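You operate a simulated robot arm through the tools that you are given. There is no shell and no other tool.

Carry out the task below with a simulated robot arm. There is one attempt and no reset: what you move stays moved.

JOB
Switch off the lit circuits and the master, then pull the orange plug.
Fine: the plug lies on top of the console.

The check looks at the end state, three seconds after you hand in, the way a careful person would. Anything else that was tipped, shoved, dropped, spilled or broken makes it a failure.

ROBOT AND FRAMES
A 7-joint arm with a three-finger gripper, fixed in place. Base frame: the origin is at the foot of the arm, x ahead of it, y to its left, z up. Readings come in m, degrees, newtons and seconds.
Its first joint turns from -166.0 to 166.0 degrees. Payload 2.69 kg.
The TCP is the grasp point between the finger pads, 0.03 m short of the fingertips. In the tool frame z runs along the fingers and y along their closing line. The gripper opens to 0.128 m. The gripper's body begins 0.117 m behind the TCP.
Orientation is told as [roll, pitch, yaw] about the base's x, y, z axes, in that order, counted from this pose: with the fingers straight down and closing along the base's y, the tool's x points along the base's -x, its y along +y and its z along -z.

CONTROLS
- The arm moves only by the tool apply_moves. Its argument "commands" is one flat list of numbers, 7 for each row, row after row: the shift along the base's x, y, z in m, then the turn, a rotation vector about the base's x, y, z in degrees, then the closure in counts, from 0 (fully open) to 255 (shut). In form: [dx, dy, dz, ax, ay, az, fingers, dx, dy, dz, ax, ay, az, fingers, ...]. A call has 1 to 20 rows; each row shifts and turns the commanded pose from where the row before left it. A row lasts 0.2 s, in which the tool goes at most 0.05 m and 8.6 degrees; a call with a longer step from one row to the next is refused whole, and so is a gripper value outside its range. Where a pose cannot be reached the arm comes as near as it can. A force on the tool above 40 N (or 10 N above the force at the start of the call, whichever is more), or a blocked arm, ends the call early, and 0.2 s more pass. Each finger halts on what it meets, pressing with about 21 N; the grip force reading is that of the motor and also rises with nothing between the fingers. The clock runs only during rows and for 0.2 s after the last one: add rows that do not move to give the fingers time. It gives the time, the measured TCP pose, the force on the tool (base axes), the opening and the grip force at its end, in the units of the frame above (readings bear some noise), with the torque about the TCP (base axes, N m) and any sound that the robot's microphone picked up, and new pictures: "show" is both (left out), scene, wrist or none.
- Cameras (640 x 400 px; columns grow to the right, rows downward): "scene" is fixed at [0.4003, 0.652, 1.8299]; the picture's right is [-0.76, -0.65, 0.00], its down [-0.43, 0.51, -0.75] and it looks along [0.49, -0.57, -0.67] (base axes); focal length 335 px, centre (320, 200). "wrist" rides on the gripper at [0.058, 0.054, -0.131] in the tool frame; the picture's right is [-0.68, 0.74, 0.00], its down [-0.62, -0.57, -0.55] and it looks along [-0.40, -0.37, 0.84] (tool axes); focal length 234 px, centre (320, 200). There is no depth. A picture from a camera that has moved, and an enlarged one, comes with that camera's place and axes in the base frame and with its lens.
- raise_lower(by): slides the trunk up (or, below 0, down) by that many m; the arm rides with it, the base frame stays. It gives what a move gives, with no picture.
- inspect(camera, box): a new picture of the part [left, top, right, bottom] of that camera's present view, enlarged. No time passes.
- finish_job(): hands the job in; it is judged then, once.

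Places have to be worked out from the pictures, the camera data and where the tool is seen. Open the gripper and draw the arm clear of the work before you hand the job in, unless the task says otherwise.

The tools are called after "Call:" by a JSON object that holds its "op" and its "data". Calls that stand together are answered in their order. apply_moves: Moves the arm, as the interface text tells. Its arguments: {"type":"object","properties":{"commands":{"type":"array"},"show":{"type":"string","enum":["both","scene","wrist","none"]}},"required":["commands"]} The other tools are called the same way: raise_lower (by) slides the trunk up or down; inspect (camera, box) takes an enlarged picture of a part of a camera's view; finish_job () hands the job in.

At the start:

```text
time_s: 0.0
tcp_pos: [0.645, -0.0346, 1.3974]
orientation: [-0.1, 0.1, -0.1]
force: [-0.4, 0.0, 0.6]
wrist_torque: [-0.02, 0.0, -0.01]
gripper_width: 0.1282
grasp_force: 0.0
trunk travel left (down, up): [-0.15, 0.2]
```

scene: 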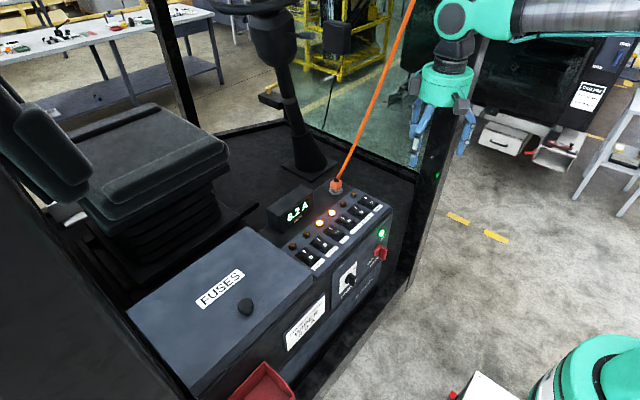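
wrist: 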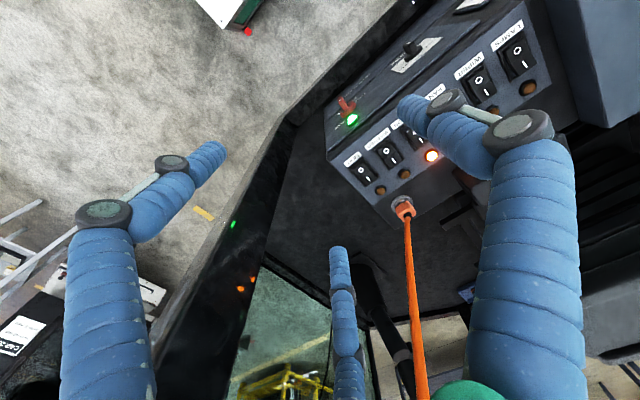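

I start by looking closely at the console in both cameras before moving anything.

Call:
{"op": "inspect", "data": {"camera": "scene", "box": [260, 160, 420, 300]}}

Call:
{"op": "inspect", "data": {"camera": "wrist", "box": [310, 0, 570, 240]}}

Call:
{"op": "inspect", "data": {"camera": "scene", "box": [270, 220, 400, 370]}}

```text
2.86 times, centred on (340, 230) of scene
camera zoom: at [0.4003, 0.652, 1.8299], right [-0.76, -0.65, 0.0], down [-0.43, 0.51, -0.75], along [0.49, -0.57, -0.67], focal length 957 px, centre (263, 114)
```

zoom: 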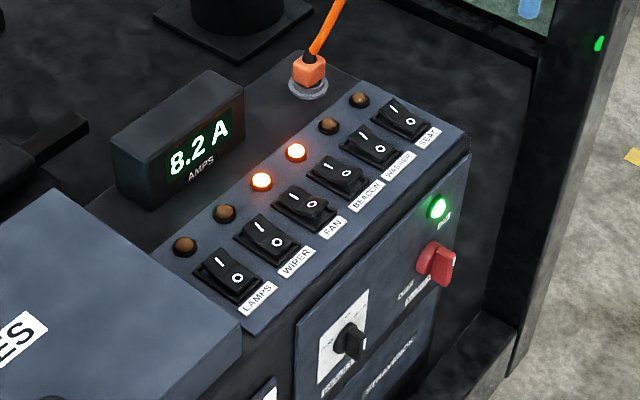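

```text
1.67 times, centred on (440, 120) of wrist
camera zoom: at [0.5886, 0.0206, 1.5293], right [0.68, 0.74, 0.0], down [0.62, -0.57, 0.55], along [0.4, -0.37, -0.84], focal length 390 px, centre (120, 333)
```

zoom: 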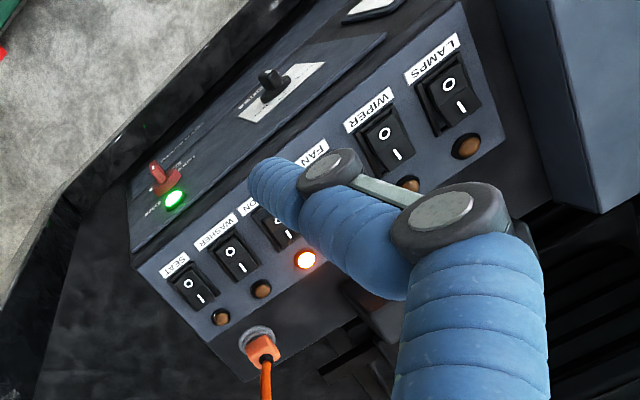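

```text
2.67 times, centred on (335, 295) of scene
camera zoom: at [0.4003, 0.652, 1.8299], right [-0.76, -0.65, 0.0], down [-0.43, 0.51, -0.75], along [0.49, -0.57, -0.67], focal length 893 px, centre (280, -53)
```

zoom: 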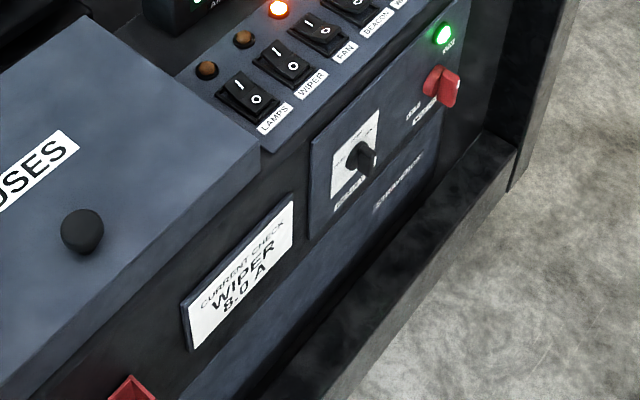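

The lit lamps seem to be FAN and BEACON; the red handle by the green lamp on the front looks like the master. I zoom in further to read labels, rocker positions and the plug.

Call:
{"op": "inspect", "data": {"camera": "scene", "box": [350, 215, 400, 280]}}

Call:
{"op": "inspect", "data": {"camera": "scene", "box": [300, 185, 380, 250]}}

Call:
{"op": "inspect", "data": {"camera": "scene", "box": [310, 150, 370, 210]}}

Call:
{"op": "inspect", "data": {"camera": "wrist", "box": [320, 80, 440, 240]}}

```text
6.15 times, centred on (375, 248) of scene
camera zoom: at [0.4003, 0.652, 1.8299], right [-0.76, -0.65, 0.0], down [-0.43, 0.51, -0.75], along [0.49, -0.57, -0.67], focal length 2060 px, centre (-18, -92)
```

zoom: 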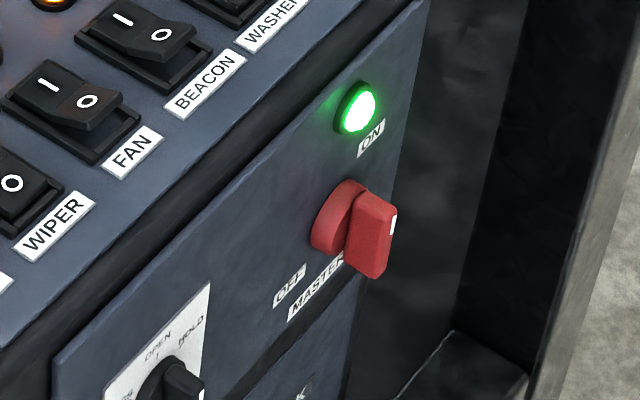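

```text
6.15 times, centred on (340, 218) of scene
camera zoom: at [0.4003, 0.652, 1.8299], right [-0.76, -0.65, 0.0], down [-0.43, 0.51, -0.75], along [0.49, -0.57, -0.67], focal length 2060 px, centre (197, 92)
```

zoom: 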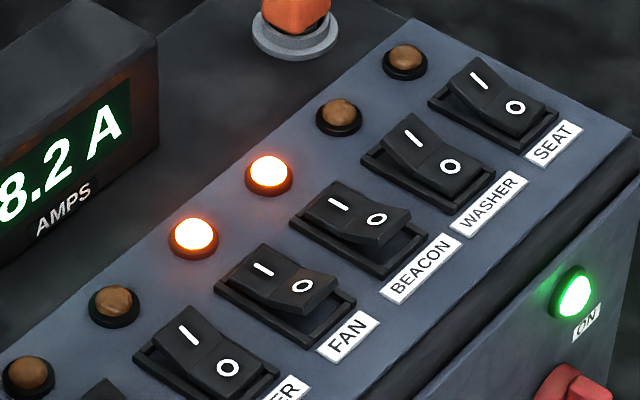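

```text
6.67 times, centred on (340, 180) of scene
camera zoom: at [0.4003, 0.652, 1.8299], right [-0.76, -0.65, 0.0], down [-0.43, 0.51, -0.75], along [0.49, -0.57, -0.67], focal length 2232 px, centre (187, 333)
```

zoom: 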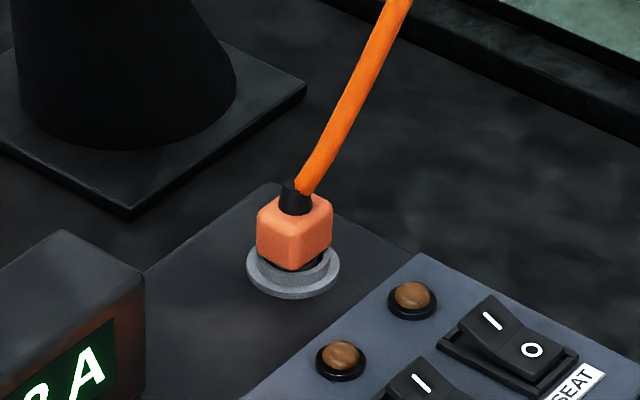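

```text
2.50 times, centred on (380, 160) of wrist
camera zoom: at [0.5886, 0.0206, 1.5293], right [0.68, 0.74, 0.0], down [0.62, -0.57, 0.55], along [0.4, -0.37, -0.84], focal length 585 px, centre (170, 300)
```

zoom: 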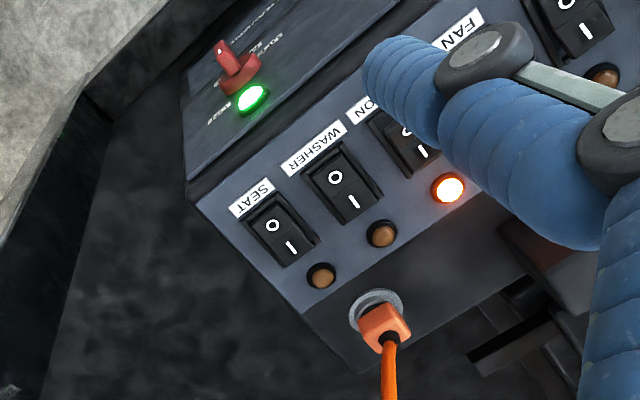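

FAN and BEACON are the two rockers with the "0" end standing up, at about (0.79, 0.12) and (0.79, 0.062) with z around 1.12. The MASTER is a red rotary handle on the front, now on ON (up), with OFF toward +y. I close the fingers and move above the FAN rocker, well clear.

Call:
{"op": "apply_moves", "data": {"commands": [0.0, 0.0, 0.0, 0, 0, 0, 255, 0.029, 0.031, 0, 0, 0, 0, 255, 0.029, 0.031, 0, 0, 0, 0, 255, 0.029, 0.031, 0, 0, 0, 0, 255, 0.029, 0.031, 0, 0, 0, 0, 255, 0.029, 0.03, 0, 0, 0, 0, 255, 0, 0, -0.045, 0, 0, 0, 255, 0, 0, -0.045, 0, 0, 0, 255, 0, 0, -0.04, 0, 0, 0, 255, 0, 0, 0, 0, 0, 0, 255], "show": "both"}}

```text
time_s: 2.2
tcp_pos: [0.7908, 0.1212, 1.267]
orientation: [-0.1, -0.1, 0.0]
force: [-0.4, 0.4, -0.4]
wrist_torque: [-0.02, 0.04, 0.0]
gripper_width: 0.002
grasp_force: 21.1
trunk travel left (down, up): [-0.15, 0.2]
camera wrist: at [0.7346, 0.1757, 1.3991], right [0.68, 0.74, 0.0], down [0.62, -0.57, 0.55], along [0.4, -0.37, -0.84], focal length 234 px, centre (320, 200)
```

scene: 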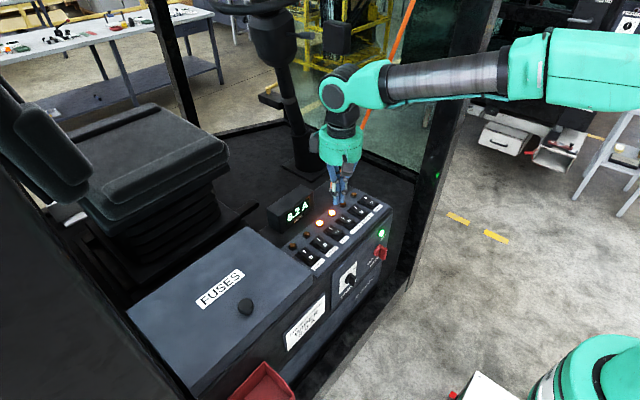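
wrist: 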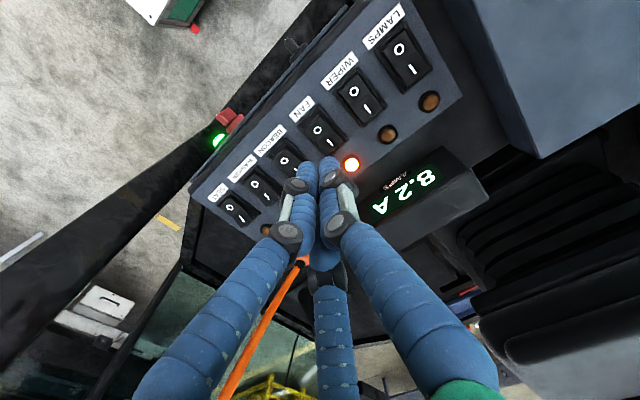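

The tool is at (0.791, 0.121, 1.267), nothing touched. I zoom in to see the fingertips relative to the FAN rocker.

Call:
{"op": "inspect", "data": {"camera": "wrist", "box": [220, 80, 420, 280]}}

Call:
{"op": "inspect", "data": {"camera": "scene", "box": [280, 130, 400, 270]}}

```text
2.00 times, centred on (320, 180) of wrist
camera zoom: at [0.7346, 0.1757, 1.3991], right [0.68, 0.74, 0.0], down [0.62, -0.57, 0.55], along [0.4, -0.37, -0.84], focal length 468 px, centre (320, 240)
```

zoom: 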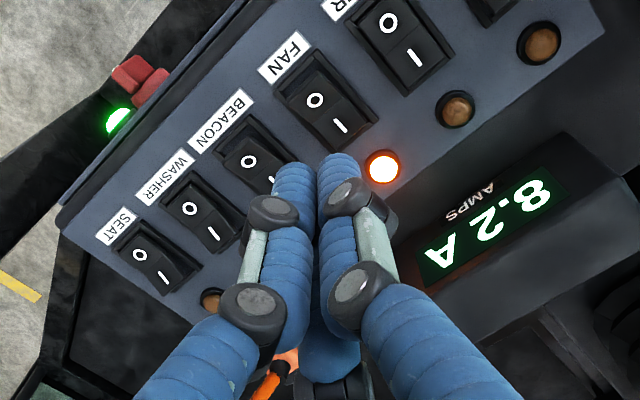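

```text
2.86 times, centred on (340, 200) of scene
camera zoom: at [0.4003, 0.652, 1.8299], right [-0.76, -0.65, 0.0], down [-0.43, 0.51, -0.75], along [0.49, -0.57, -0.67], focal length 957 px, centre (263, 200)
```

zoom: 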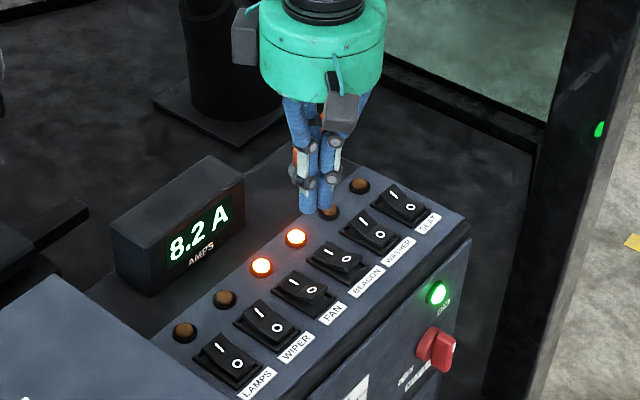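

FAN "0" projects to (0.792, 0.119), directly under the closed tips. I descend to just above it, then creep down in small steps.

Call:
{"op": "apply_moves", "data": {"commands": [0.0, -0.001, -0.035, 0, 0, 0, 255, 0, 0, -0.035, 0, 0, 0, 255, 0, 0, -0.03, 0, 0, 0, 255, 0, 0, 0, 0, 0, 0, 255], "show": "both"}}

Call:
{"op": "inspect", "data": {"camera": "scene", "box": [290, 170, 380, 250]}}

Call:
{"op": "inspect", "data": {"camera": "wrist", "box": [250, 100, 390, 220]}}

```text
time_s: 3.2
tcp_pos: [0.7905, 0.1197, 1.1663]
orientation: [0.0, 0.1, 0.0]
force: [0.6, -0.4, -0.7]
wrist_torque: [-0.01, 0.03, 0.02]
gripper_width: 0.0024
grasp_force: 20.8
trunk travel left (down, up): [-0.15, 0.2]
camera wrist: at [0.7341, 0.1739, 1.2983], right [0.68, 0.74, 0.0], down [0.62, -0.57, 0.55], along [0.4, -0.37, -0.84], focal length 234 px, centre (320, 200)
```

scene: 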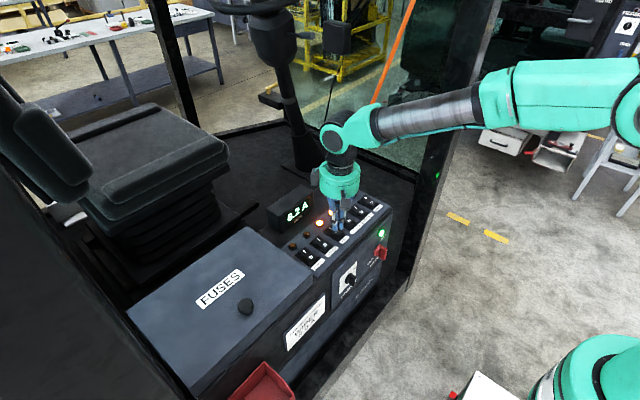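
wrist: 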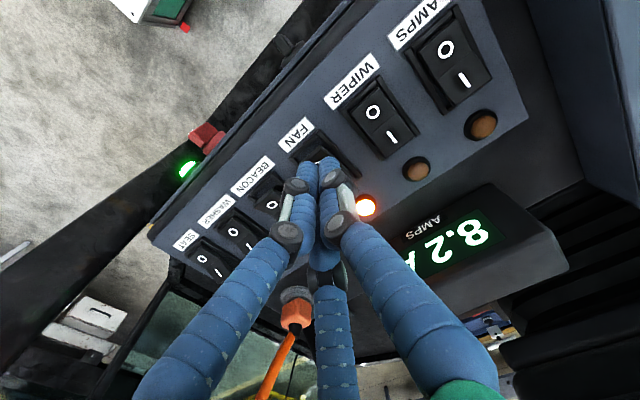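

```text
5.00 times, centred on (335, 210) of scene
camera zoom: at [0.4003, 0.652, 1.8299], right [-0.76, -0.65, 0.0], down [-0.43, 0.51, -0.75], along [0.49, -0.57, -0.67], focal length 1674 px, centre (245, 150)
```

zoom: 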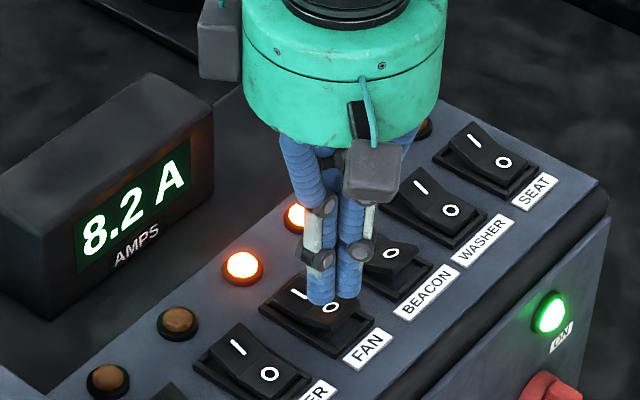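

```text
3.33 times, centred on (320, 160) of wrist
camera zoom: at [0.7341, 0.1739, 1.2983], right [0.68, 0.74, 0.0], down [0.62, -0.57, 0.55], along [0.4, -0.37, -0.84], focal length 781 px, centre (320, 333)
```

zoom: 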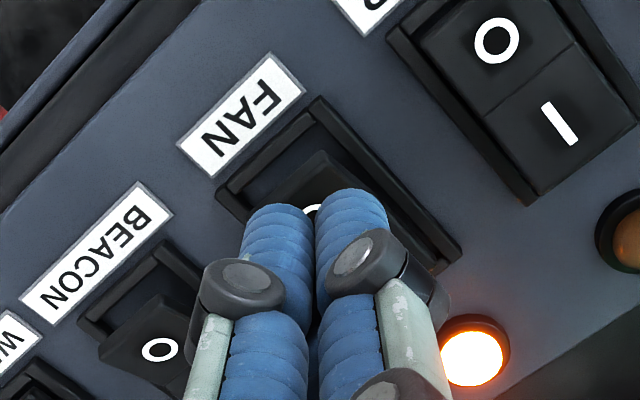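

The tips hover about a centimetre above the raised "0" end of FAN. I shift 3 mm toward its outer end and creep down in 2–3 mm steps.

Call:
{"op": "apply_moves", "data": {"commands": [-0.003, 0, -0.003, 0, 0, 0, 255, 0, 0, -0.004, 0, 0, 0, 255, 0, 0, -0.003, 0, 0, 0, 255, 0, 0, -0.003, 0, 0, 0, 255, 0, 0, -0.003, 0, 0, 0, 255], "show": "scene"}}

Call:
{"op": "inspect", "data": {"camera": "scene", "box": [290, 170, 380, 250]}}

```text
time_s: 4.4
tcp_pos: [0.787, 0.1189, 1.1511]
orientation: [0.0, 0.1, -0.1]
force: [0.3, 0.1, 0.5]
wrist_torque: [0.0, 0.02, -0.01]
gripper_width: 0.0026
grasp_force: 21.1
trunk travel left (down, up): [-0.15, 0.2]
```

scene: 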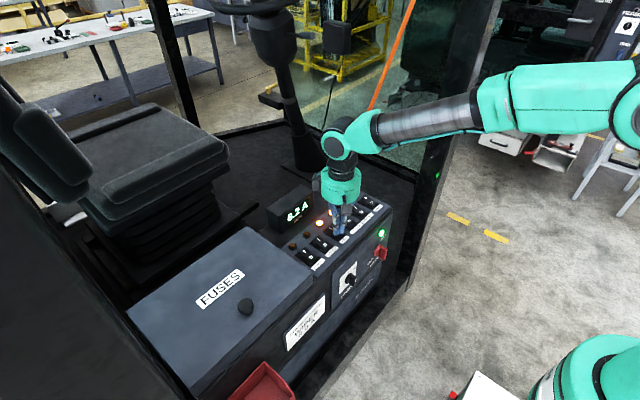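

```text
5.00 times, centred on (335, 210) of scene
camera zoom: at [0.4003, 0.652, 1.8299], right [-0.76, -0.65, 0.0], down [-0.43, 0.51, -0.75], along [0.49, -0.57, -0.67], focal length 1674 px, centre (245, 150)
```

zoom: 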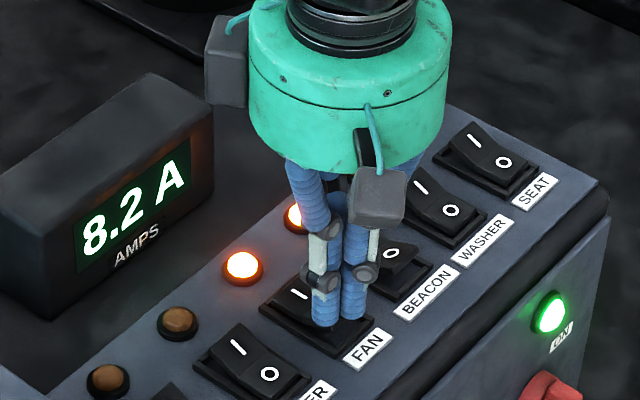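

No contact force yet at tip height about 1.121; the tips are right over the "0" end. I keep creeping down.

Call:
{"op": "apply_moves", "data": {"commands": [0, 0, -0.002, 0, 0, 0, 255, 0, 0, -0.002, 0, 0, 0, 255, 0, 0, -0.002, 0, 0, 0, 255], "show": "scene"}}

Call:
{"op": "inspect", "data": {"camera": "scene", "box": [290, 170, 380, 250]}}

```text
time_s: 5.2
tcp_pos: [0.7879, 0.1186, 1.1438]
orientation: [0.0, 0.0, 0.0]
force: [0.5, -0.1, -1.4]
wrist_torque: [-0.02, 0.03, 0.01]
gripper_width: 0.0021
grasp_force: 21.2
trunk travel left (down, up): [-0.15, 0.2]
```

scene: 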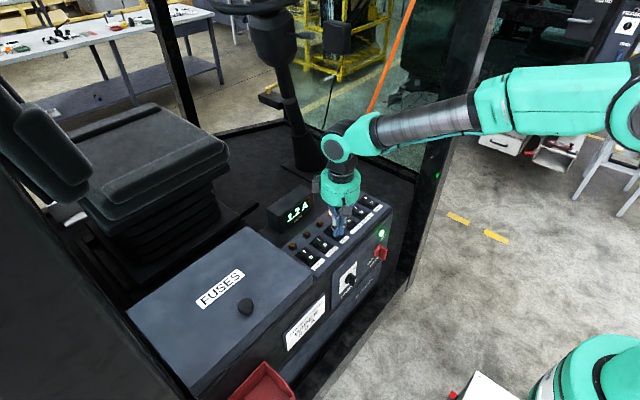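

```text
5.00 times, centred on (335, 210) of scene
camera zoom: at [0.4003, 0.652, 1.8299], right [-0.76, -0.65, 0.0], down [-0.43, 0.51, -0.75], along [0.49, -0.57, -0.67], focal length 1674 px, centre (245, 150)
```

zoom: 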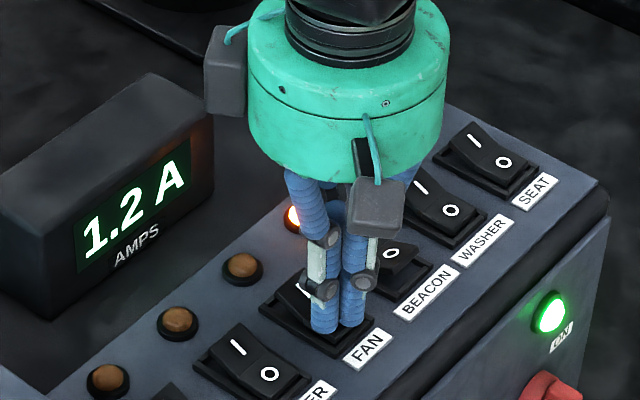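

FAN's lamp went out and the meter fell to 1.2 A. I lift 35 mm, move 57 mm toward −y over BEACON, and lower to a hover.

Call:
{"op": "apply_moves", "data": {"commands": [0, 0, 0.035, 0, 0, 0, 255, 0, -0.029, 0.0, 0, 0, 0, 255, 0, -0.0285, 0, 0, 0, 0, 255, 0, 0, -0.015, 0, 0, 0, 255, 0, 0, 0, 0, 0, 0, 255], "show": "both"}}

Call:
{"op": "inspect", "data": {"camera": "scene", "box": [290, 170, 380, 250]}}

Call:
{"op": "inspect", "data": {"camera": "wrist", "box": [250, 100, 390, 220]}}

```text
time_s: 6.4
tcp_pos: [0.787, 0.0606, 1.1636]
orientation: [0.1, -0.1, 0.1]
force: [0.2, 0.2, -0.3]
wrist_torque: [-0.03, 0.03, -0.01]
gripper_width: 0.0026
grasp_force: 20.7
trunk travel left (down, up): [-0.15, 0.2]
camera wrist: at [0.7299, 0.1153, 1.2956], right [0.68, 0.74, 0.0], down [0.62, -0.57, 0.55], along [0.4, -0.37, -0.84], focal length 234 px, centre (320, 200)
```

scene: 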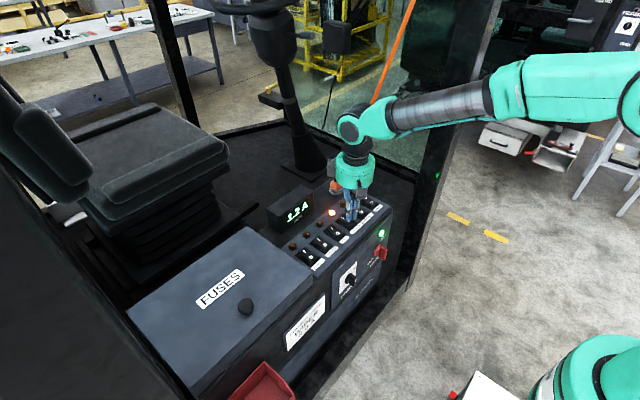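
wrist: 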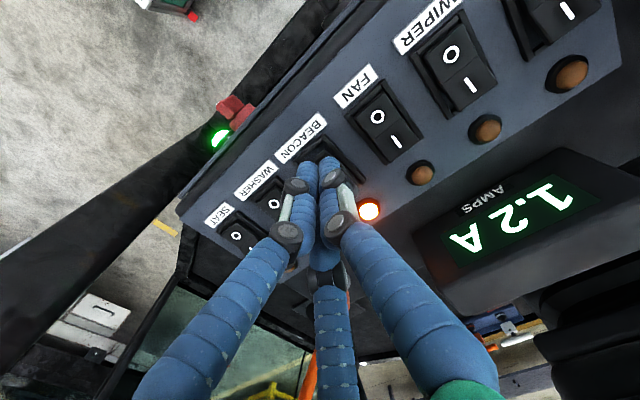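

```text
5.00 times, centred on (335, 210) of scene
camera zoom: at [0.4003, 0.652, 1.8299], right [-0.76, -0.65, 0.0], down [-0.43, 0.51, -0.75], along [0.49, -0.57, -0.67], focal length 1674 px, centre (245, 150)
```

zoom: 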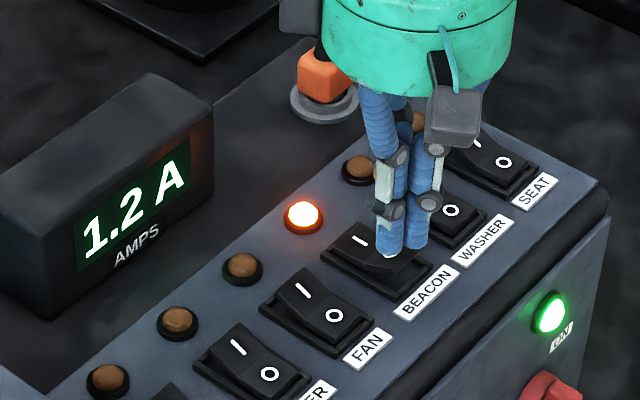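

```text
3.33 times, centred on (320, 160) of wrist
camera zoom: at [0.7299, 0.1153, 1.2956], right [0.68, 0.74, 0.0], down [0.62, -0.57, 0.55], along [0.4, -0.37, -0.84], focal length 781 px, centre (320, 333)
```

zoom: 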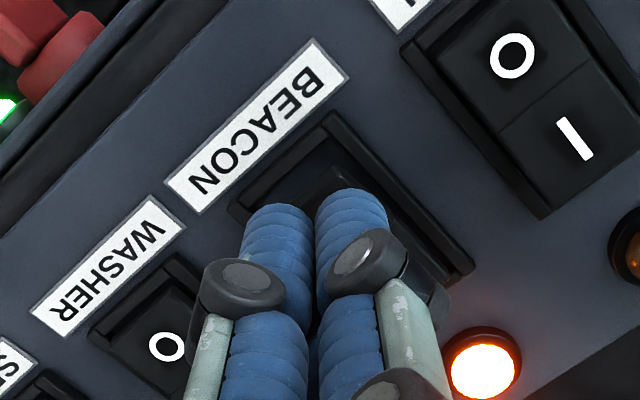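

FAN now sits with its "0" end down. The tips hover over BEACON's "0" end, so I press down to the same depth that worked for FAN.

Call:
{"op": "apply_moves", "data": {"commands": [0, 0, -0.006, 0, 0, 0, 255, 0, 0, -0.005, 0, 0, 0, 255, 0, 0, -0.003, 0, 0, 0, 255, 0, 0, -0.002, 0, 0, 0, 255, 0, 0, -0.002, 0, 0, 0, 255, 0, 0, -0.002, 0, 0, 0, 255], "show": "scene"}}

Call:
{"op": "inspect", "data": {"camera": "scene", "box": [290, 170, 380, 250]}}

```text
time_s: 7.8
tcp_pos: [0.7871, 0.0604, 1.145]
orientation: [0.0, 0.0, -0.1]
force: [-0.7, 0.1, -0.4]
wrist_torque: [0.0, -0.01, 0.02]
gripper_width: 0.0021
grasp_force: 31.6
trunk travel left (down, up): [-0.15, 0.2]
```

scene: 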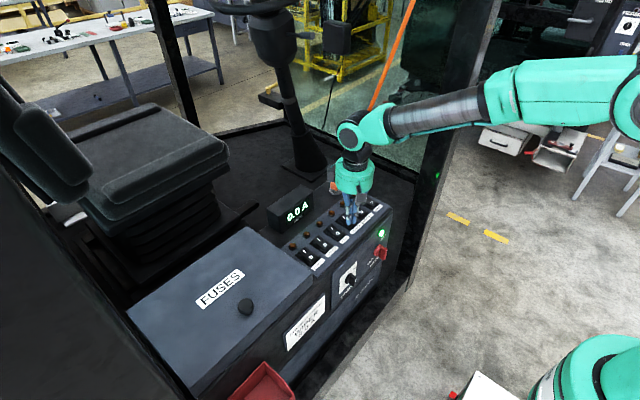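

```text
5.00 times, centred on (335, 210) of scene
camera zoom: at [0.4003, 0.652, 1.8299], right [-0.76, -0.65, 0.0], down [-0.43, 0.51, -0.75], along [0.49, -0.57, -0.67], focal length 1674 px, centre (245, 150)
```

zoom: 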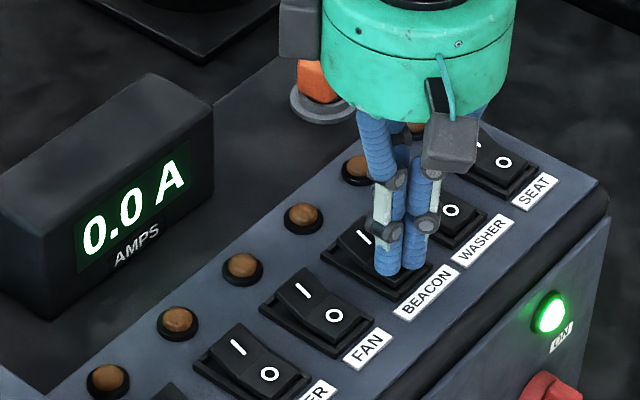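

Both circuits are off and the meter reads 0.0 A. Now I lift, back away in front of the console, and start pitching the tool toward horizontal to see the MASTER handle.

Call:
{"op": "apply_moves", "data": {"commands": [0, 0, 0.04, 0, 0, 0, 255, 0, 0, 0.04, 0, 0, 0, 255, 0, 0, 0.04, 0, 0, 0, 255, -0.042, -0.019, 0, 0, 0, 0, 255, -0.042, -0.019, 0, 0, 0, 0, 255, -0.042, -0.019, 0, 0, 0, 0, 255, -0.042, -0.019, 0, 0, 0, 0, 255, 0, 0, -0.016, 0, -8.5, 0, 255, 0, 0, -0.016, 0, -8.5, 0, 200, 0, 0, -0.016, 0, -8.5, 0, 155, 0, 0, -0.016, 0, -8.5, 0, 155, 0, 0, -0.016, 0, -8.5, 0, 155, 0, 0, 0, 0, 0, 0, 155], "show": "both"}}

```text
time_s: 10.6
tcp_pos: [0.619, -0.0163, 1.1878]
orientation: [0.0, -42.6, 0.0]
force: [-0.2, 0.3, 0.7]
wrist_torque: [0.0, -0.01, -0.01]
gripper_width: 0.0503
grasp_force: 0.1
trunk travel left (down, up): [-0.15, 0.2]
camera wrist: at [0.4885, 0.0399, 1.2455], right [0.5, 0.74, 0.46], down [0.08, -0.57, 0.82], along [0.86, -0.37, -0.34], focal length 234 px, centre (320, 200)
```

scene: 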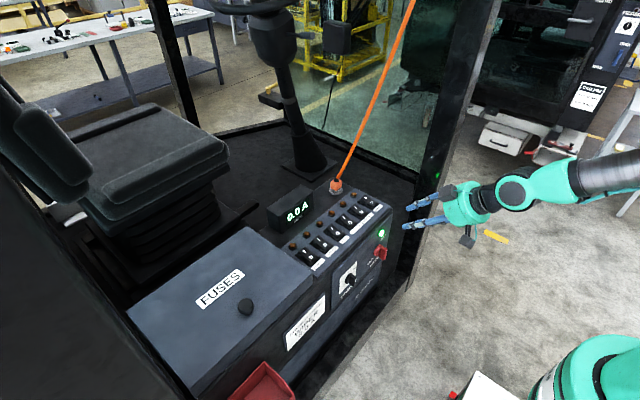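
wrist: 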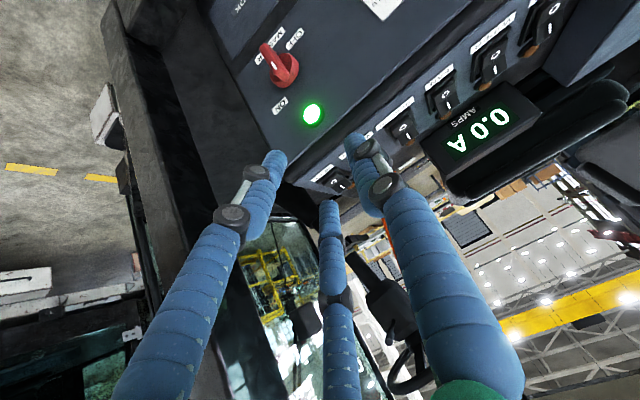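

The MASTER handle and its ON/OFF/MASTER labels are in view. I zoom in to fix its place.

Call:
{"op": "inspect", "data": {"camera": "wrist", "box": [220, 0, 380, 150]}}

Call:
{"op": "inspect", "data": {"camera": "scene", "box": [350, 215, 400, 280]}}

```text
2.67 times, centred on (300, 75) of wrist
camera zoom: at [0.4885, 0.0399, 1.2455], right [0.5, 0.74, 0.46], down [0.08, -0.57, 0.82], along [0.86, -0.37, -0.34], focal length 624 px, centre (373, 533)
```

zoom: 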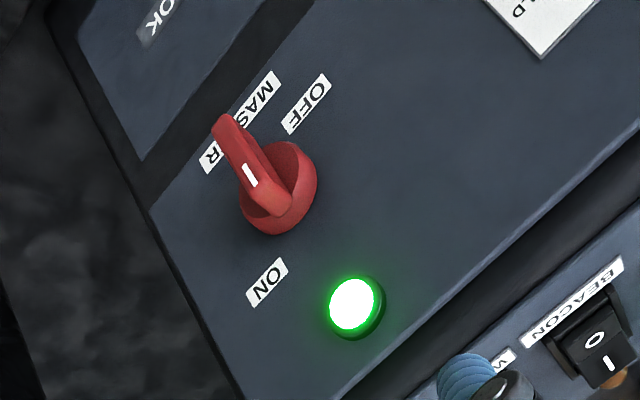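

```text
6.15 times, centred on (375, 248) of scene
camera zoom: at [0.4003, 0.652, 1.8299], right [-0.76, -0.65, 0.0], down [-0.43, 0.51, -0.75], along [0.49, -0.57, -0.67], focal length 2060 px, centre (-18, -92)
```

zoom: 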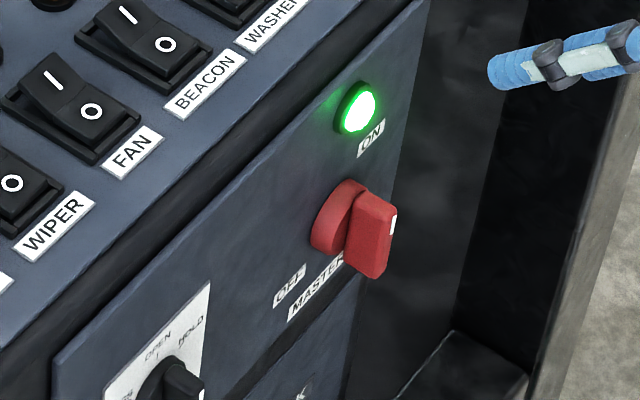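

I zoom in further to see which way the handle's white mark points relative to ON and OFF.

Call:
{"op": "inspect", "data": {"camera": "wrist", "box": [245, 20, 325, 95]}}

Call:
{"op": "inspect", "data": {"camera": "scene", "box": [365, 230, 395, 270]}}

```text
5.33 times, centred on (285, 58) of wrist
camera zoom: at [0.4885, 0.0399, 1.2455], right [0.5, 0.74, 0.46], down [0.08, -0.57, 0.82], along [0.86, -0.37, -0.34], focal length 1249 px, centre (507, 960)
```

zoom: 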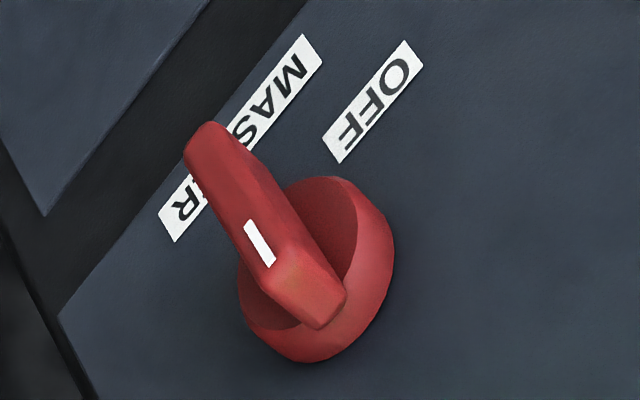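

```text
10.00 times, centred on (380, 250) of scene
camera zoom: at [0.4003, 0.652, 1.8299], right [-0.76, -0.65, 0.0], down [-0.43, 0.51, -0.75], along [0.49, -0.57, -0.67], focal length 3348 px, centre (-280, -300)
```

zoom: 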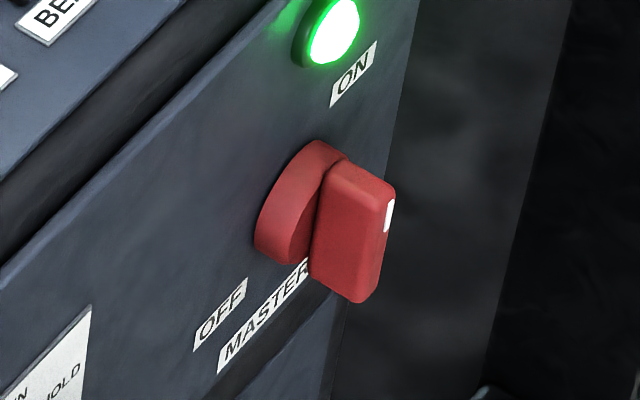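

The handle axis triangulates to about (0.72, −0.012, 0.977), with the bar vertical, its mark pointing up at the ON side and its front face near x = 0.687. OFF lies counter-clockwise from it. I finish pitching to horizontal and go to its height, staying 35 mm in front.

Call:
{"op": "apply_moves", "data": {"commands": [0, 0.001, -0.035, 0, -7.9, 0, 155, 0, 0.001, -0.035, 0, -7.9, 0, 155, 0, 0.001, -0.035, 0, -7.9, 0, 155, 0, 0.001, -0.035, 0, -7.9, 0, 155, 0, 0, -0.035, 0, -7.9, 0, 155, 0, 0, -0.036, 0, -7.9, 0, 155, 0, 0, 0, 0, 0, 0, 155, 0, 0, 0, 0, 0, 0, 155], "show": "both"}}

```text
time_s: 12.4
tcp_pos: [0.6097, 0.0015, 1.0205]
orientation: [8.0, -75.2, -0.9]
force: [-0.4, 0.8, 0.8]
wrist_torque: [-0.01, 0.02, 0.02]
gripper_width: 0.0502
grasp_force: 0.0
out of reach, approached as far as the arm can: row 2, 3, 4, 6
trunk travel left (down, up): [-0.15, 0.2]
camera wrist: at [0.4644, 0.041, 0.9988], right [0.09, 0.73, 0.68], down [-0.3, -0.63, 0.71], along [0.95, -0.27, 0.17], focal length 234 px, centre (320, 200)
```

scene: 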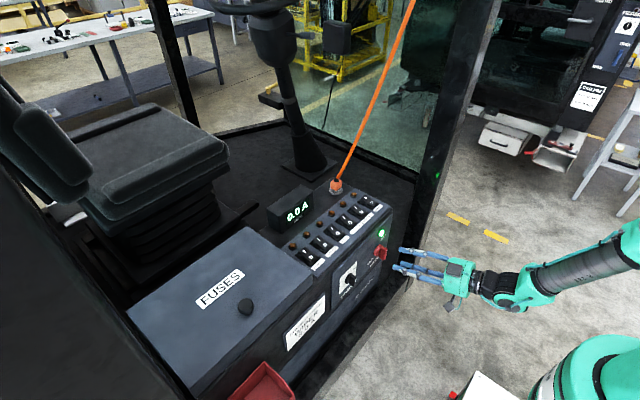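
wrist: 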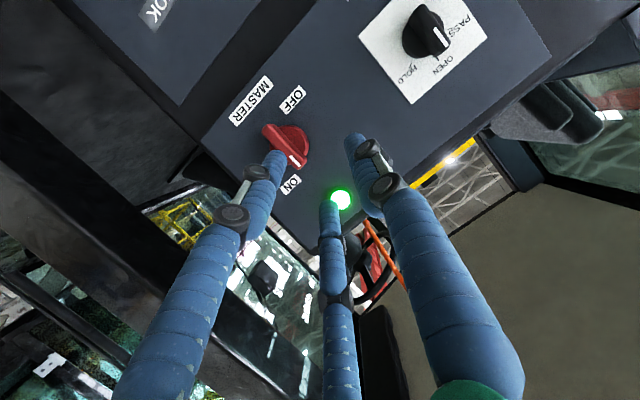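

The horizontal pose is out of reach from here (arm too folded), it stopped at about −75° pitch without contact. The space above is clear, so I raise the trunk to give the wrist more room.

Call:
{"op": "raise_lower", "data": {"by": 0.15}}

```text
time_s: 14.2
tcp_pos: [0.6101, 0.0035, 1.1694]
orientation: [8.1, -75.2, -1.1]
force: [-0.6, -0.5, -0.3]
wrist_torque: [-0.02, 0.0, 0.02]
gripper_width: 0.0503
grasp_force: 0.1
trunk travel left (down, up): [-0.3, 0.05]
```

The arm rode up cleanly to z = 1.169. I issue a still row to learn where the commanded pose now stands.

Call:
{"op": "apply_moves", "data": {"commands": [0, 0, 0.0, 0, 0, 0, 155, 0, 0, 0.0, 0, 0, 0, 155], "show": "none"}}

```text
time_s: 14.8
tcp_pos: [0.611, 0.0031, 1.1699]
orientation: [8.1, -75.2, -1.0]
force: [-0.5, -0.2, -0.1]
wrist_torque: [0.01, -0.02, 0.03]
gripper_width: 0.0504
grasp_force: 0.1
trunk travel left (down, up): [-0.3, 0.05]
```

The commanded pose sits where the arm stands. I correct the orientation to exact horizontal here, at the higher and safer level.

Call:
{"op": "apply_moves", "data": {"commands": [0.005, -0.008, 0.0, -0.59, -7.38, -3.53, 155, 0.004, -0.007, 0.0, -0.59, -7.38, -3.53, 155, 0, 0, 0, 0, 0, 0, 155], "show": "none"}}

```text
time_s: 15.6
tcp_pos: [0.6198, -0.0705, 1.1962]
orientation: [76.7, -87.2, -75.3]
force: [0.9, -1.0, -0.7]
wrist_torque: [-0.02, -0.02, 0.04]
gripper_width: 0.0501
grasp_force: 0.0
out of reach, approached as far as the arm can: row 1, 2
trunk travel left (down, up): [-0.3, 0.05]
```

Still reported out of reach, with the TCP drifting to y = −0.07. I look at the arm's posture before moving further.

Call:
{"op": "apply_moves", "data": {"commands": [0, 0, 0.0, 0, 0, 0, 155], "show": "both"}}

```text
time_s: 15.9
tcp_pos: [0.6195, -0.0706, 1.1967]
orientation: [75.7, -87.2, -74.4]
force: [0.6, -0.3, -0.1]
wrist_torque: [-0.01, 0.0, -0.04]
gripper_width: 0.0501
grasp_force: 0.0
trunk travel left (down, up): [-0.3, 0.05]
camera wrist: at [0.4878, -0.0157, 1.1432], right [-0.01, 0.7, 0.71], down [-0.53, -0.61, 0.6], along [0.85, -0.37, 0.38], focal length 234 px, centre (320, 200)
```

scene: 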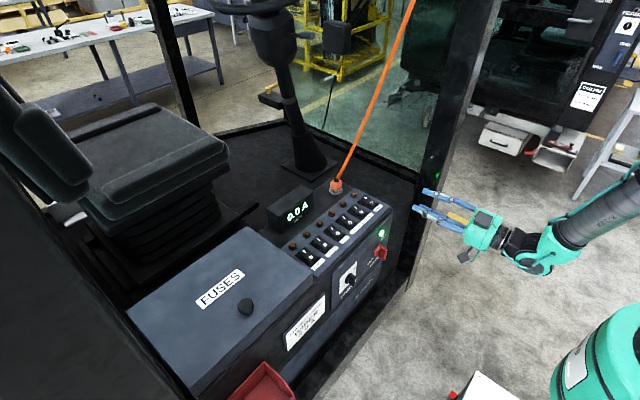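
wrist: 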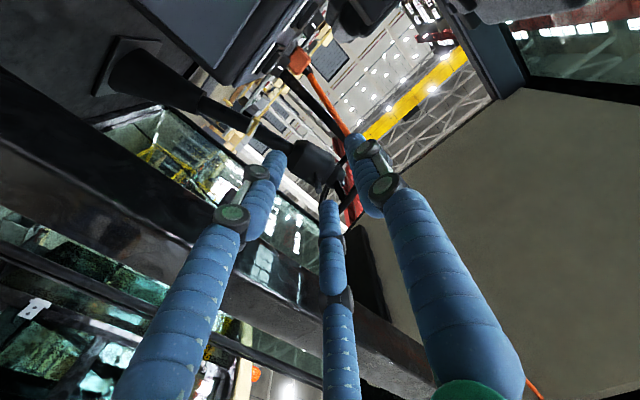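

The arm keeps a folded posture; I haven't yet used the extra height. I lower relative to the raised shoulder toward the handle level, watching whether it becomes reachable.

Call:
{"op": "apply_moves", "data": {"commands": [0.0, 0.012, -0.03, 0, 0, 0, 155, 0.0, 0.012, -0.03, 0, 0, 0, 155, 0.0, 0.012, -0.03, 0, 0, 0, 155, 0, 0, 0, 0, 0, 0, 155], "show": "none"}}

```text
time_s: 16.9
tcp_pos: [0.6285, -0.0679, 1.1325]
orientation: [77.6, -85.0, -75.4]
force: [0.7, 0.6, 0.1]
wrist_torque: [-0.05, -0.02, 0.0]
gripper_width: 0.0503
grasp_force: 0.0
out of reach, approached as far as the arm can: row 1, 2, 3
trunk travel left (down, up): [-0.3, 0.05]
```

Exact horizontal is awkward for this arm, so I switch plan: turn the handle with closed fingertips from a tilted, easily reachable pose. I back off and return to about −40° pitch.

Call:
{"op": "apply_moves", "data": {"commands": [-0.005, 0.0, 0.01, 0, 7.5, 0, 155, -0.005, 0.0, 0.01, 0, 7.5, 0, 155, -0.005, 0.0, 0.01, 0, 7.5, 0, 155, -0.005, 0.0, 0.01, 0, 7.5, 0, 155, -0.005, 0.0, 0.01, 0, 7.5, 0, 155, 0, 0, 0.01, 0, 7.5, 0, 155, 0, 0, 0, 0, 0, 0, 155], "show": "none"}}

```text
time_s: 18.6
tcp_pos: [0.6027, -0.0698, 1.1905]
orientation: [3.9, -44.2, -3.7]
force: [0.0, -1.0, 0.3]
wrist_torque: [0.02, 0.03, -0.02]
gripper_width: 0.0505
grasp_force: 0.0
trunk travel left (down, up): [-0.3, 0.05]
```

Back to −44° pitch cleanly. I square up the orientation and go down to handle level at x ≈ 0.63, then I'll test from there how far the pitch can go with the raised trunk.

Call:
{"op": "apply_moves", "data": {"commands": [0.006, 0.0116, -0.038, -2.8, 0, 0.98, 155, 0.006, 0.0116, -0.038, 0, 0, 0, 155, 0.006, 0.0116, -0.038, 0, 0, 0, 155, 0.006, 0.0116, -0.038, 0, 0, 0, 155, 0.006, 0.0116, -0.038, 0, 0, 0, 155, 0, 0, 0, 0, 0, 0, 155], "show": "none"}}

```text
time_s: 19.9
tcp_pos: [0.6267, -0.0421, 1.0212]
orientation: [0.8, -44.2, 0.0]
force: [0.1, 1.0, -0.7]
wrist_torque: [0.0, -0.02, -0.01]
gripper_width: 0.0503
grasp_force: 0.0
out of reach, approached as far as the arm can: row 4, 5
trunk travel left (down, up): [-0.3, 0.05]
```

The lower level also hits a limit with the trunk raised, so raising is the wrong direction. I look at the arm's posture to understand the limit.

Call:
{"op": "apply_moves", "data": {"commands": [0, 0, 0, 0, 0, 0, 155], "show": "both"}}

Call:
{"op": "inspect", "data": {"camera": "scene", "box": [400, 150, 640, 400]}}

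```text
time_s: 20.4
tcp_pos: [0.6269, -0.0423, 1.0204]
orientation: [0.6, -44.3, 0.1]
force: [0.3, -1.0, 0.0]
wrist_torque: [-0.03, 0.0, -0.01]
gripper_width: 0.0502
grasp_force: 0.0
trunk travel left (down, up): [-0.3, 0.05]
camera wrist: at [0.4948, 0.0111, 1.0756], right [0.48, 0.74, 0.48], down [0.06, -0.57, 0.82], along [0.88, -0.36, -0.32], focal length 234 px, centre (320, 200)
```

scene: 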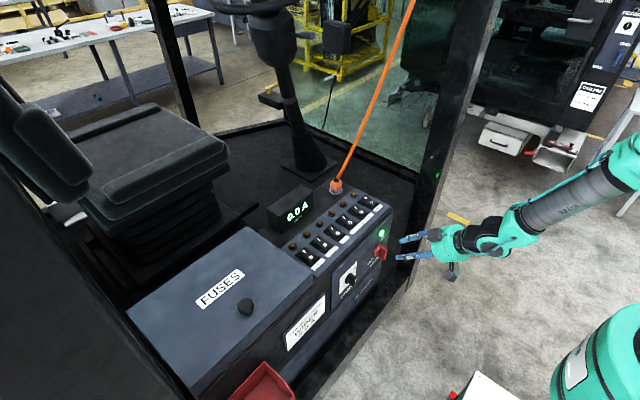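
wrist: 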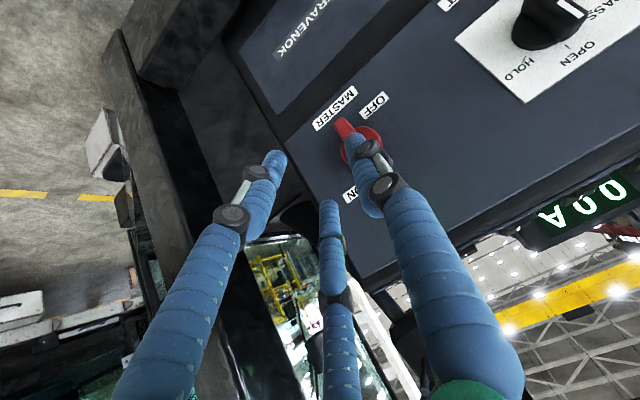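

```text
1.60 times, centred on (520, 275) of scene
camera zoom: at [0.4003, 0.652, 1.8299], right [-0.76, -0.65, 0.0], down [-0.43, 0.51, -0.75], along [0.49, -0.57, -0.67], focal length 536 px, centre (0, 80)
```

zoom: 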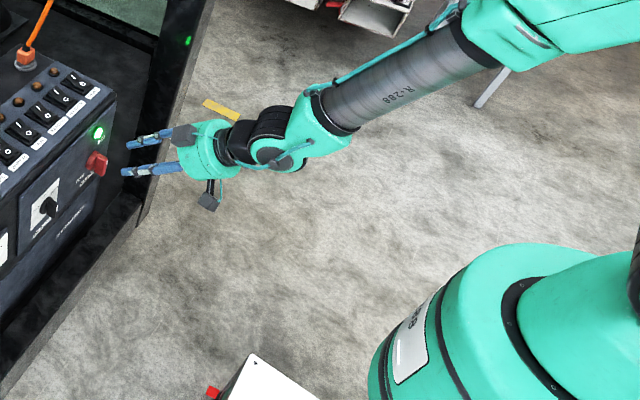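

Geometry suggests the shoulder is near z ≈ 1.06 (plus trunk travel) and the wrist can't come closer than about 0.45 m to it. If I raise fully and go below shoulder level before pitching up, horizontal should be reachable. First the last 5 cm of trunk, then a steeper tool and down.

Call:
{"op": "raise_lower", "data": {"by": 0.05}}

Call:
{"op": "apply_moves", "data": {"commands": [0, 0, 0, 0, 8, 0, 155, 0, 0, 0, 0, 8, 0, 155, 0, 0, 0, 0, 8, 0, 155, 0, 0.005, -0.036, 0, 0, 0, 155, 0, 0.005, -0.036, 0, 0, 0, 155, 0, 0.005, -0.036, 0, 0, 0, 155, 0, 0.005, -0.036, 0, 0, 0, 155, 0, 0.005, -0.036, 0, 0, 0, 155, 0, 0.005, -0.036, 0, 0, 0, 155, 0, 0, 0, 0, 0, 0, 155], "show": "scene"}}

```text
time_s: 21.3
tcp_pos: [0.6269, -0.0432, 1.0707]
orientation: [0.7, -44.1, 0.0]
force: [-1.3, 0.6, 0.9]
wrist_torque: [-0.02, -0.02, 0.01]
gripper_width: 0.0502
grasp_force: 0.1
trunk travel left (down, up): [-0.35, 0.0]
```

```text
time_s: 23.5
tcp_pos: [0.6304, -0.01, 0.8533]
orientation: [0.7, -20.0, 0.0]
force: [0.5, 1.1, 0.3]
wrist_torque: [-0.01, 0.03, 0.01]
gripper_width: 0.0501
grasp_force: 0.2
trunk travel left (down, up): [-0.35, 0.0]
```

scene: 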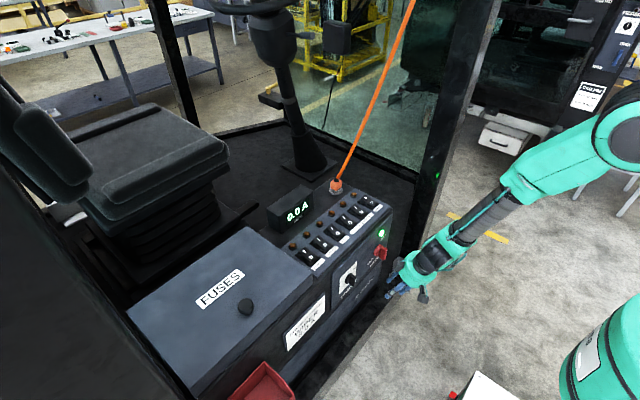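

That worked: (0.630, −0.010, 0.853) at −20° with no reach warning. Now I pitch up to horizontal at this low level.

Call:
{"op": "apply_moves", "data": {"commands": [0.001, 0, 0, -0.3, -7.8, 0, 155, 0.001, 0, 0, -0.3, -7.8, 0, 155, 0, 0, 0, 0, -7.8, 0, 155, 0, 0, 0, 0, -7.8, 0, 155, 0, 0, 0, 0, -7.8, 0, 155, 0, 0, 0, 0, -7.8, 0, 155, 0, 0, 0, 0, -7.8, 0, 155, 0, 0, 0, 0, -7.8, 0, 155, 0, 0, 0, 0, -7.6, 0, 155, 0, 0, 0, 0, 0, 0, 155], "show": "both"}}

```text
time_s: 25.7
tcp_pos: [0.6144, -0.043, 0.8467]
orientation: [-7.2, -69.5, 1.5]
force: [0.5, -0.1, 0.0]
wrist_torque: [0.0, -0.06, 0.01]
gripper_width: 0.0499
grasp_force: 0.1
out of reach, approached as far as the arm can: row 1, 2, 3, 4
trunk travel left (down, up): [-0.35, 0.0]
camera wrist: at [0.4781, 0.0242, 0.8367], right [0.3, 0.74, 0.6], down [-0.35, -0.5, 0.79], along [0.89, -0.45, 0.1], focal length 234 px, centre (320, 200)
```

scene: 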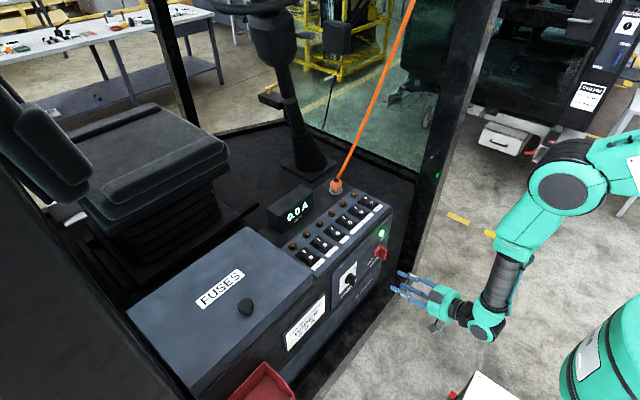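
wrist: 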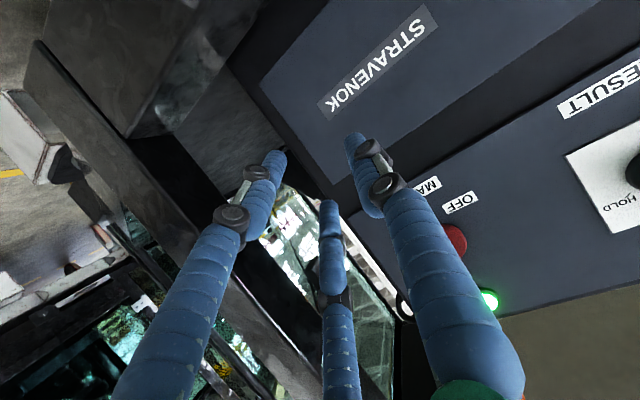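

The arm reconfigured its elbow and is now at −69° with later rows reachable. I continue: correct the remaining 21° to exact horizontal and re-centre in y.

Call:
{"op": "apply_moves", "data": {"commands": [0.005, 0.01, 0.002, 0.52, -6.82, 1.88, 155, 0.005, 0.01, 0.001, 0.52, -6.82, 1.88, 155, 0.005, 0.01, 0, 0.52, -6.82, 1.88, 155, 0, 0, 0, 0, 0, 0, 155], "show": "none"}}

```text
time_s: 26.7
tcp_pos: [0.6292, -0.0132, 0.8491]
orientation: [8.9, -90.0, -8.8]
force: [-1.0, 0.0, 0.0]
wrist_torque: [0.02, 0.01, 0.0]
gripper_width: 0.0499
grasp_force: 0.1
trunk travel left (down, up): [-0.35, 0.0]
```

Horizontal reached at (0.629, −0.013, 0.849). Now I rise toward handle level, still 25 mm or more in front of it.

Call:
{"op": "apply_moves", "data": {"commands": [0, 0, 0.03, 0, 0, 0, 155, 0, 0, 0.03, 0, 0, 0, 155, 0, 0, 0.03, 0, 0, 0, 155, 0, 0, 0.03, 0, 0, 0, 155, 0, 0, 0, 0, 0, 0, 155], "show": "both"}}

```text
time_s: 27.9
tcp_pos: [0.6304, -0.0153, 0.9703]
orientation: [-2.9, -90.0, 2.9]
force: [0.0, -1.2, 0.6]
wrist_torque: [0.01, -0.02, -0.02]
gripper_width: 0.0504
grasp_force: 0.0
trunk travel left (down, up): [-0.35, 0.0]
camera wrist: at [0.5009, 0.0398, 0.9138], right [0.0, 0.74, 0.68], down [-0.55, -0.57, 0.62], along [0.84, -0.37, 0.4], focal length 234 px, centre (320, 200)
```

scene: 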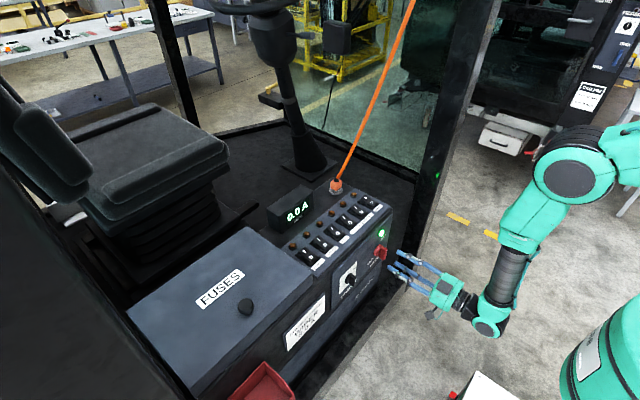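
wrist: 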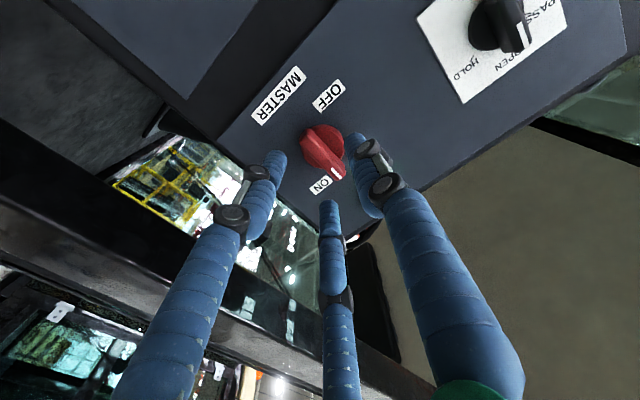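

Now the handle is right ahead. I zoom to measure its centre relative to the tool axis.

Call:
{"op": "inspect", "data": {"camera": "wrist", "box": [265, 90, 385, 220]}}

Call:
{"op": "inspect", "data": {"camera": "scene", "box": [360, 220, 450, 300]}}

```text
3.08 times, centred on (325, 155) of wrist
camera zoom: at [0.5009, 0.0398, 0.9138], right [0.0, 0.74, 0.68], down [-0.55, -0.57, 0.62], along [0.84, -0.37, 0.4], focal length 720 px, centre (305, 338)
```

zoom: 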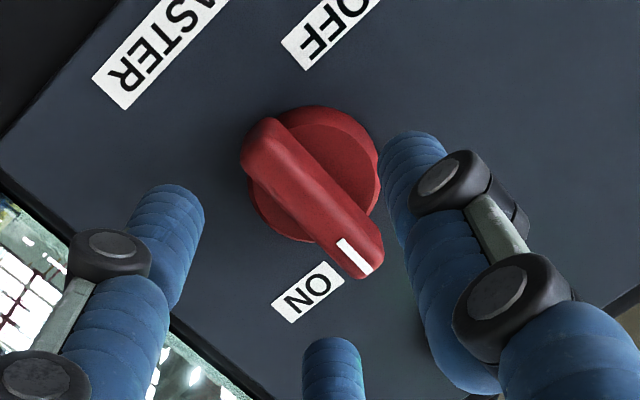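

```text
5.00 times, centred on (405, 260) of scene
camera zoom: at [0.4003, 0.652, 1.8299], right [-0.76, -0.65, 0.0], down [-0.43, 0.51, -0.75], along [0.49, -0.57, -0.67], focal length 1674 px, centre (-105, -100)
```

zoom: 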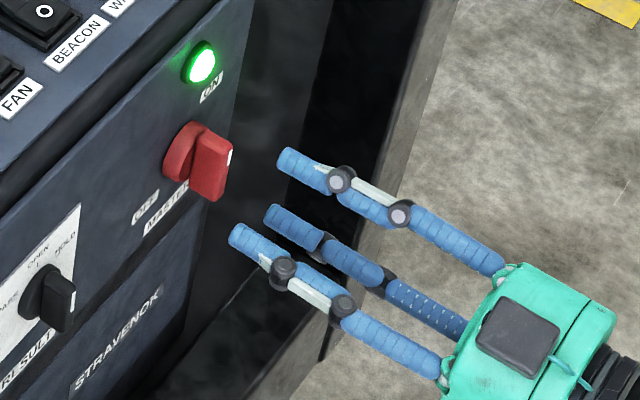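

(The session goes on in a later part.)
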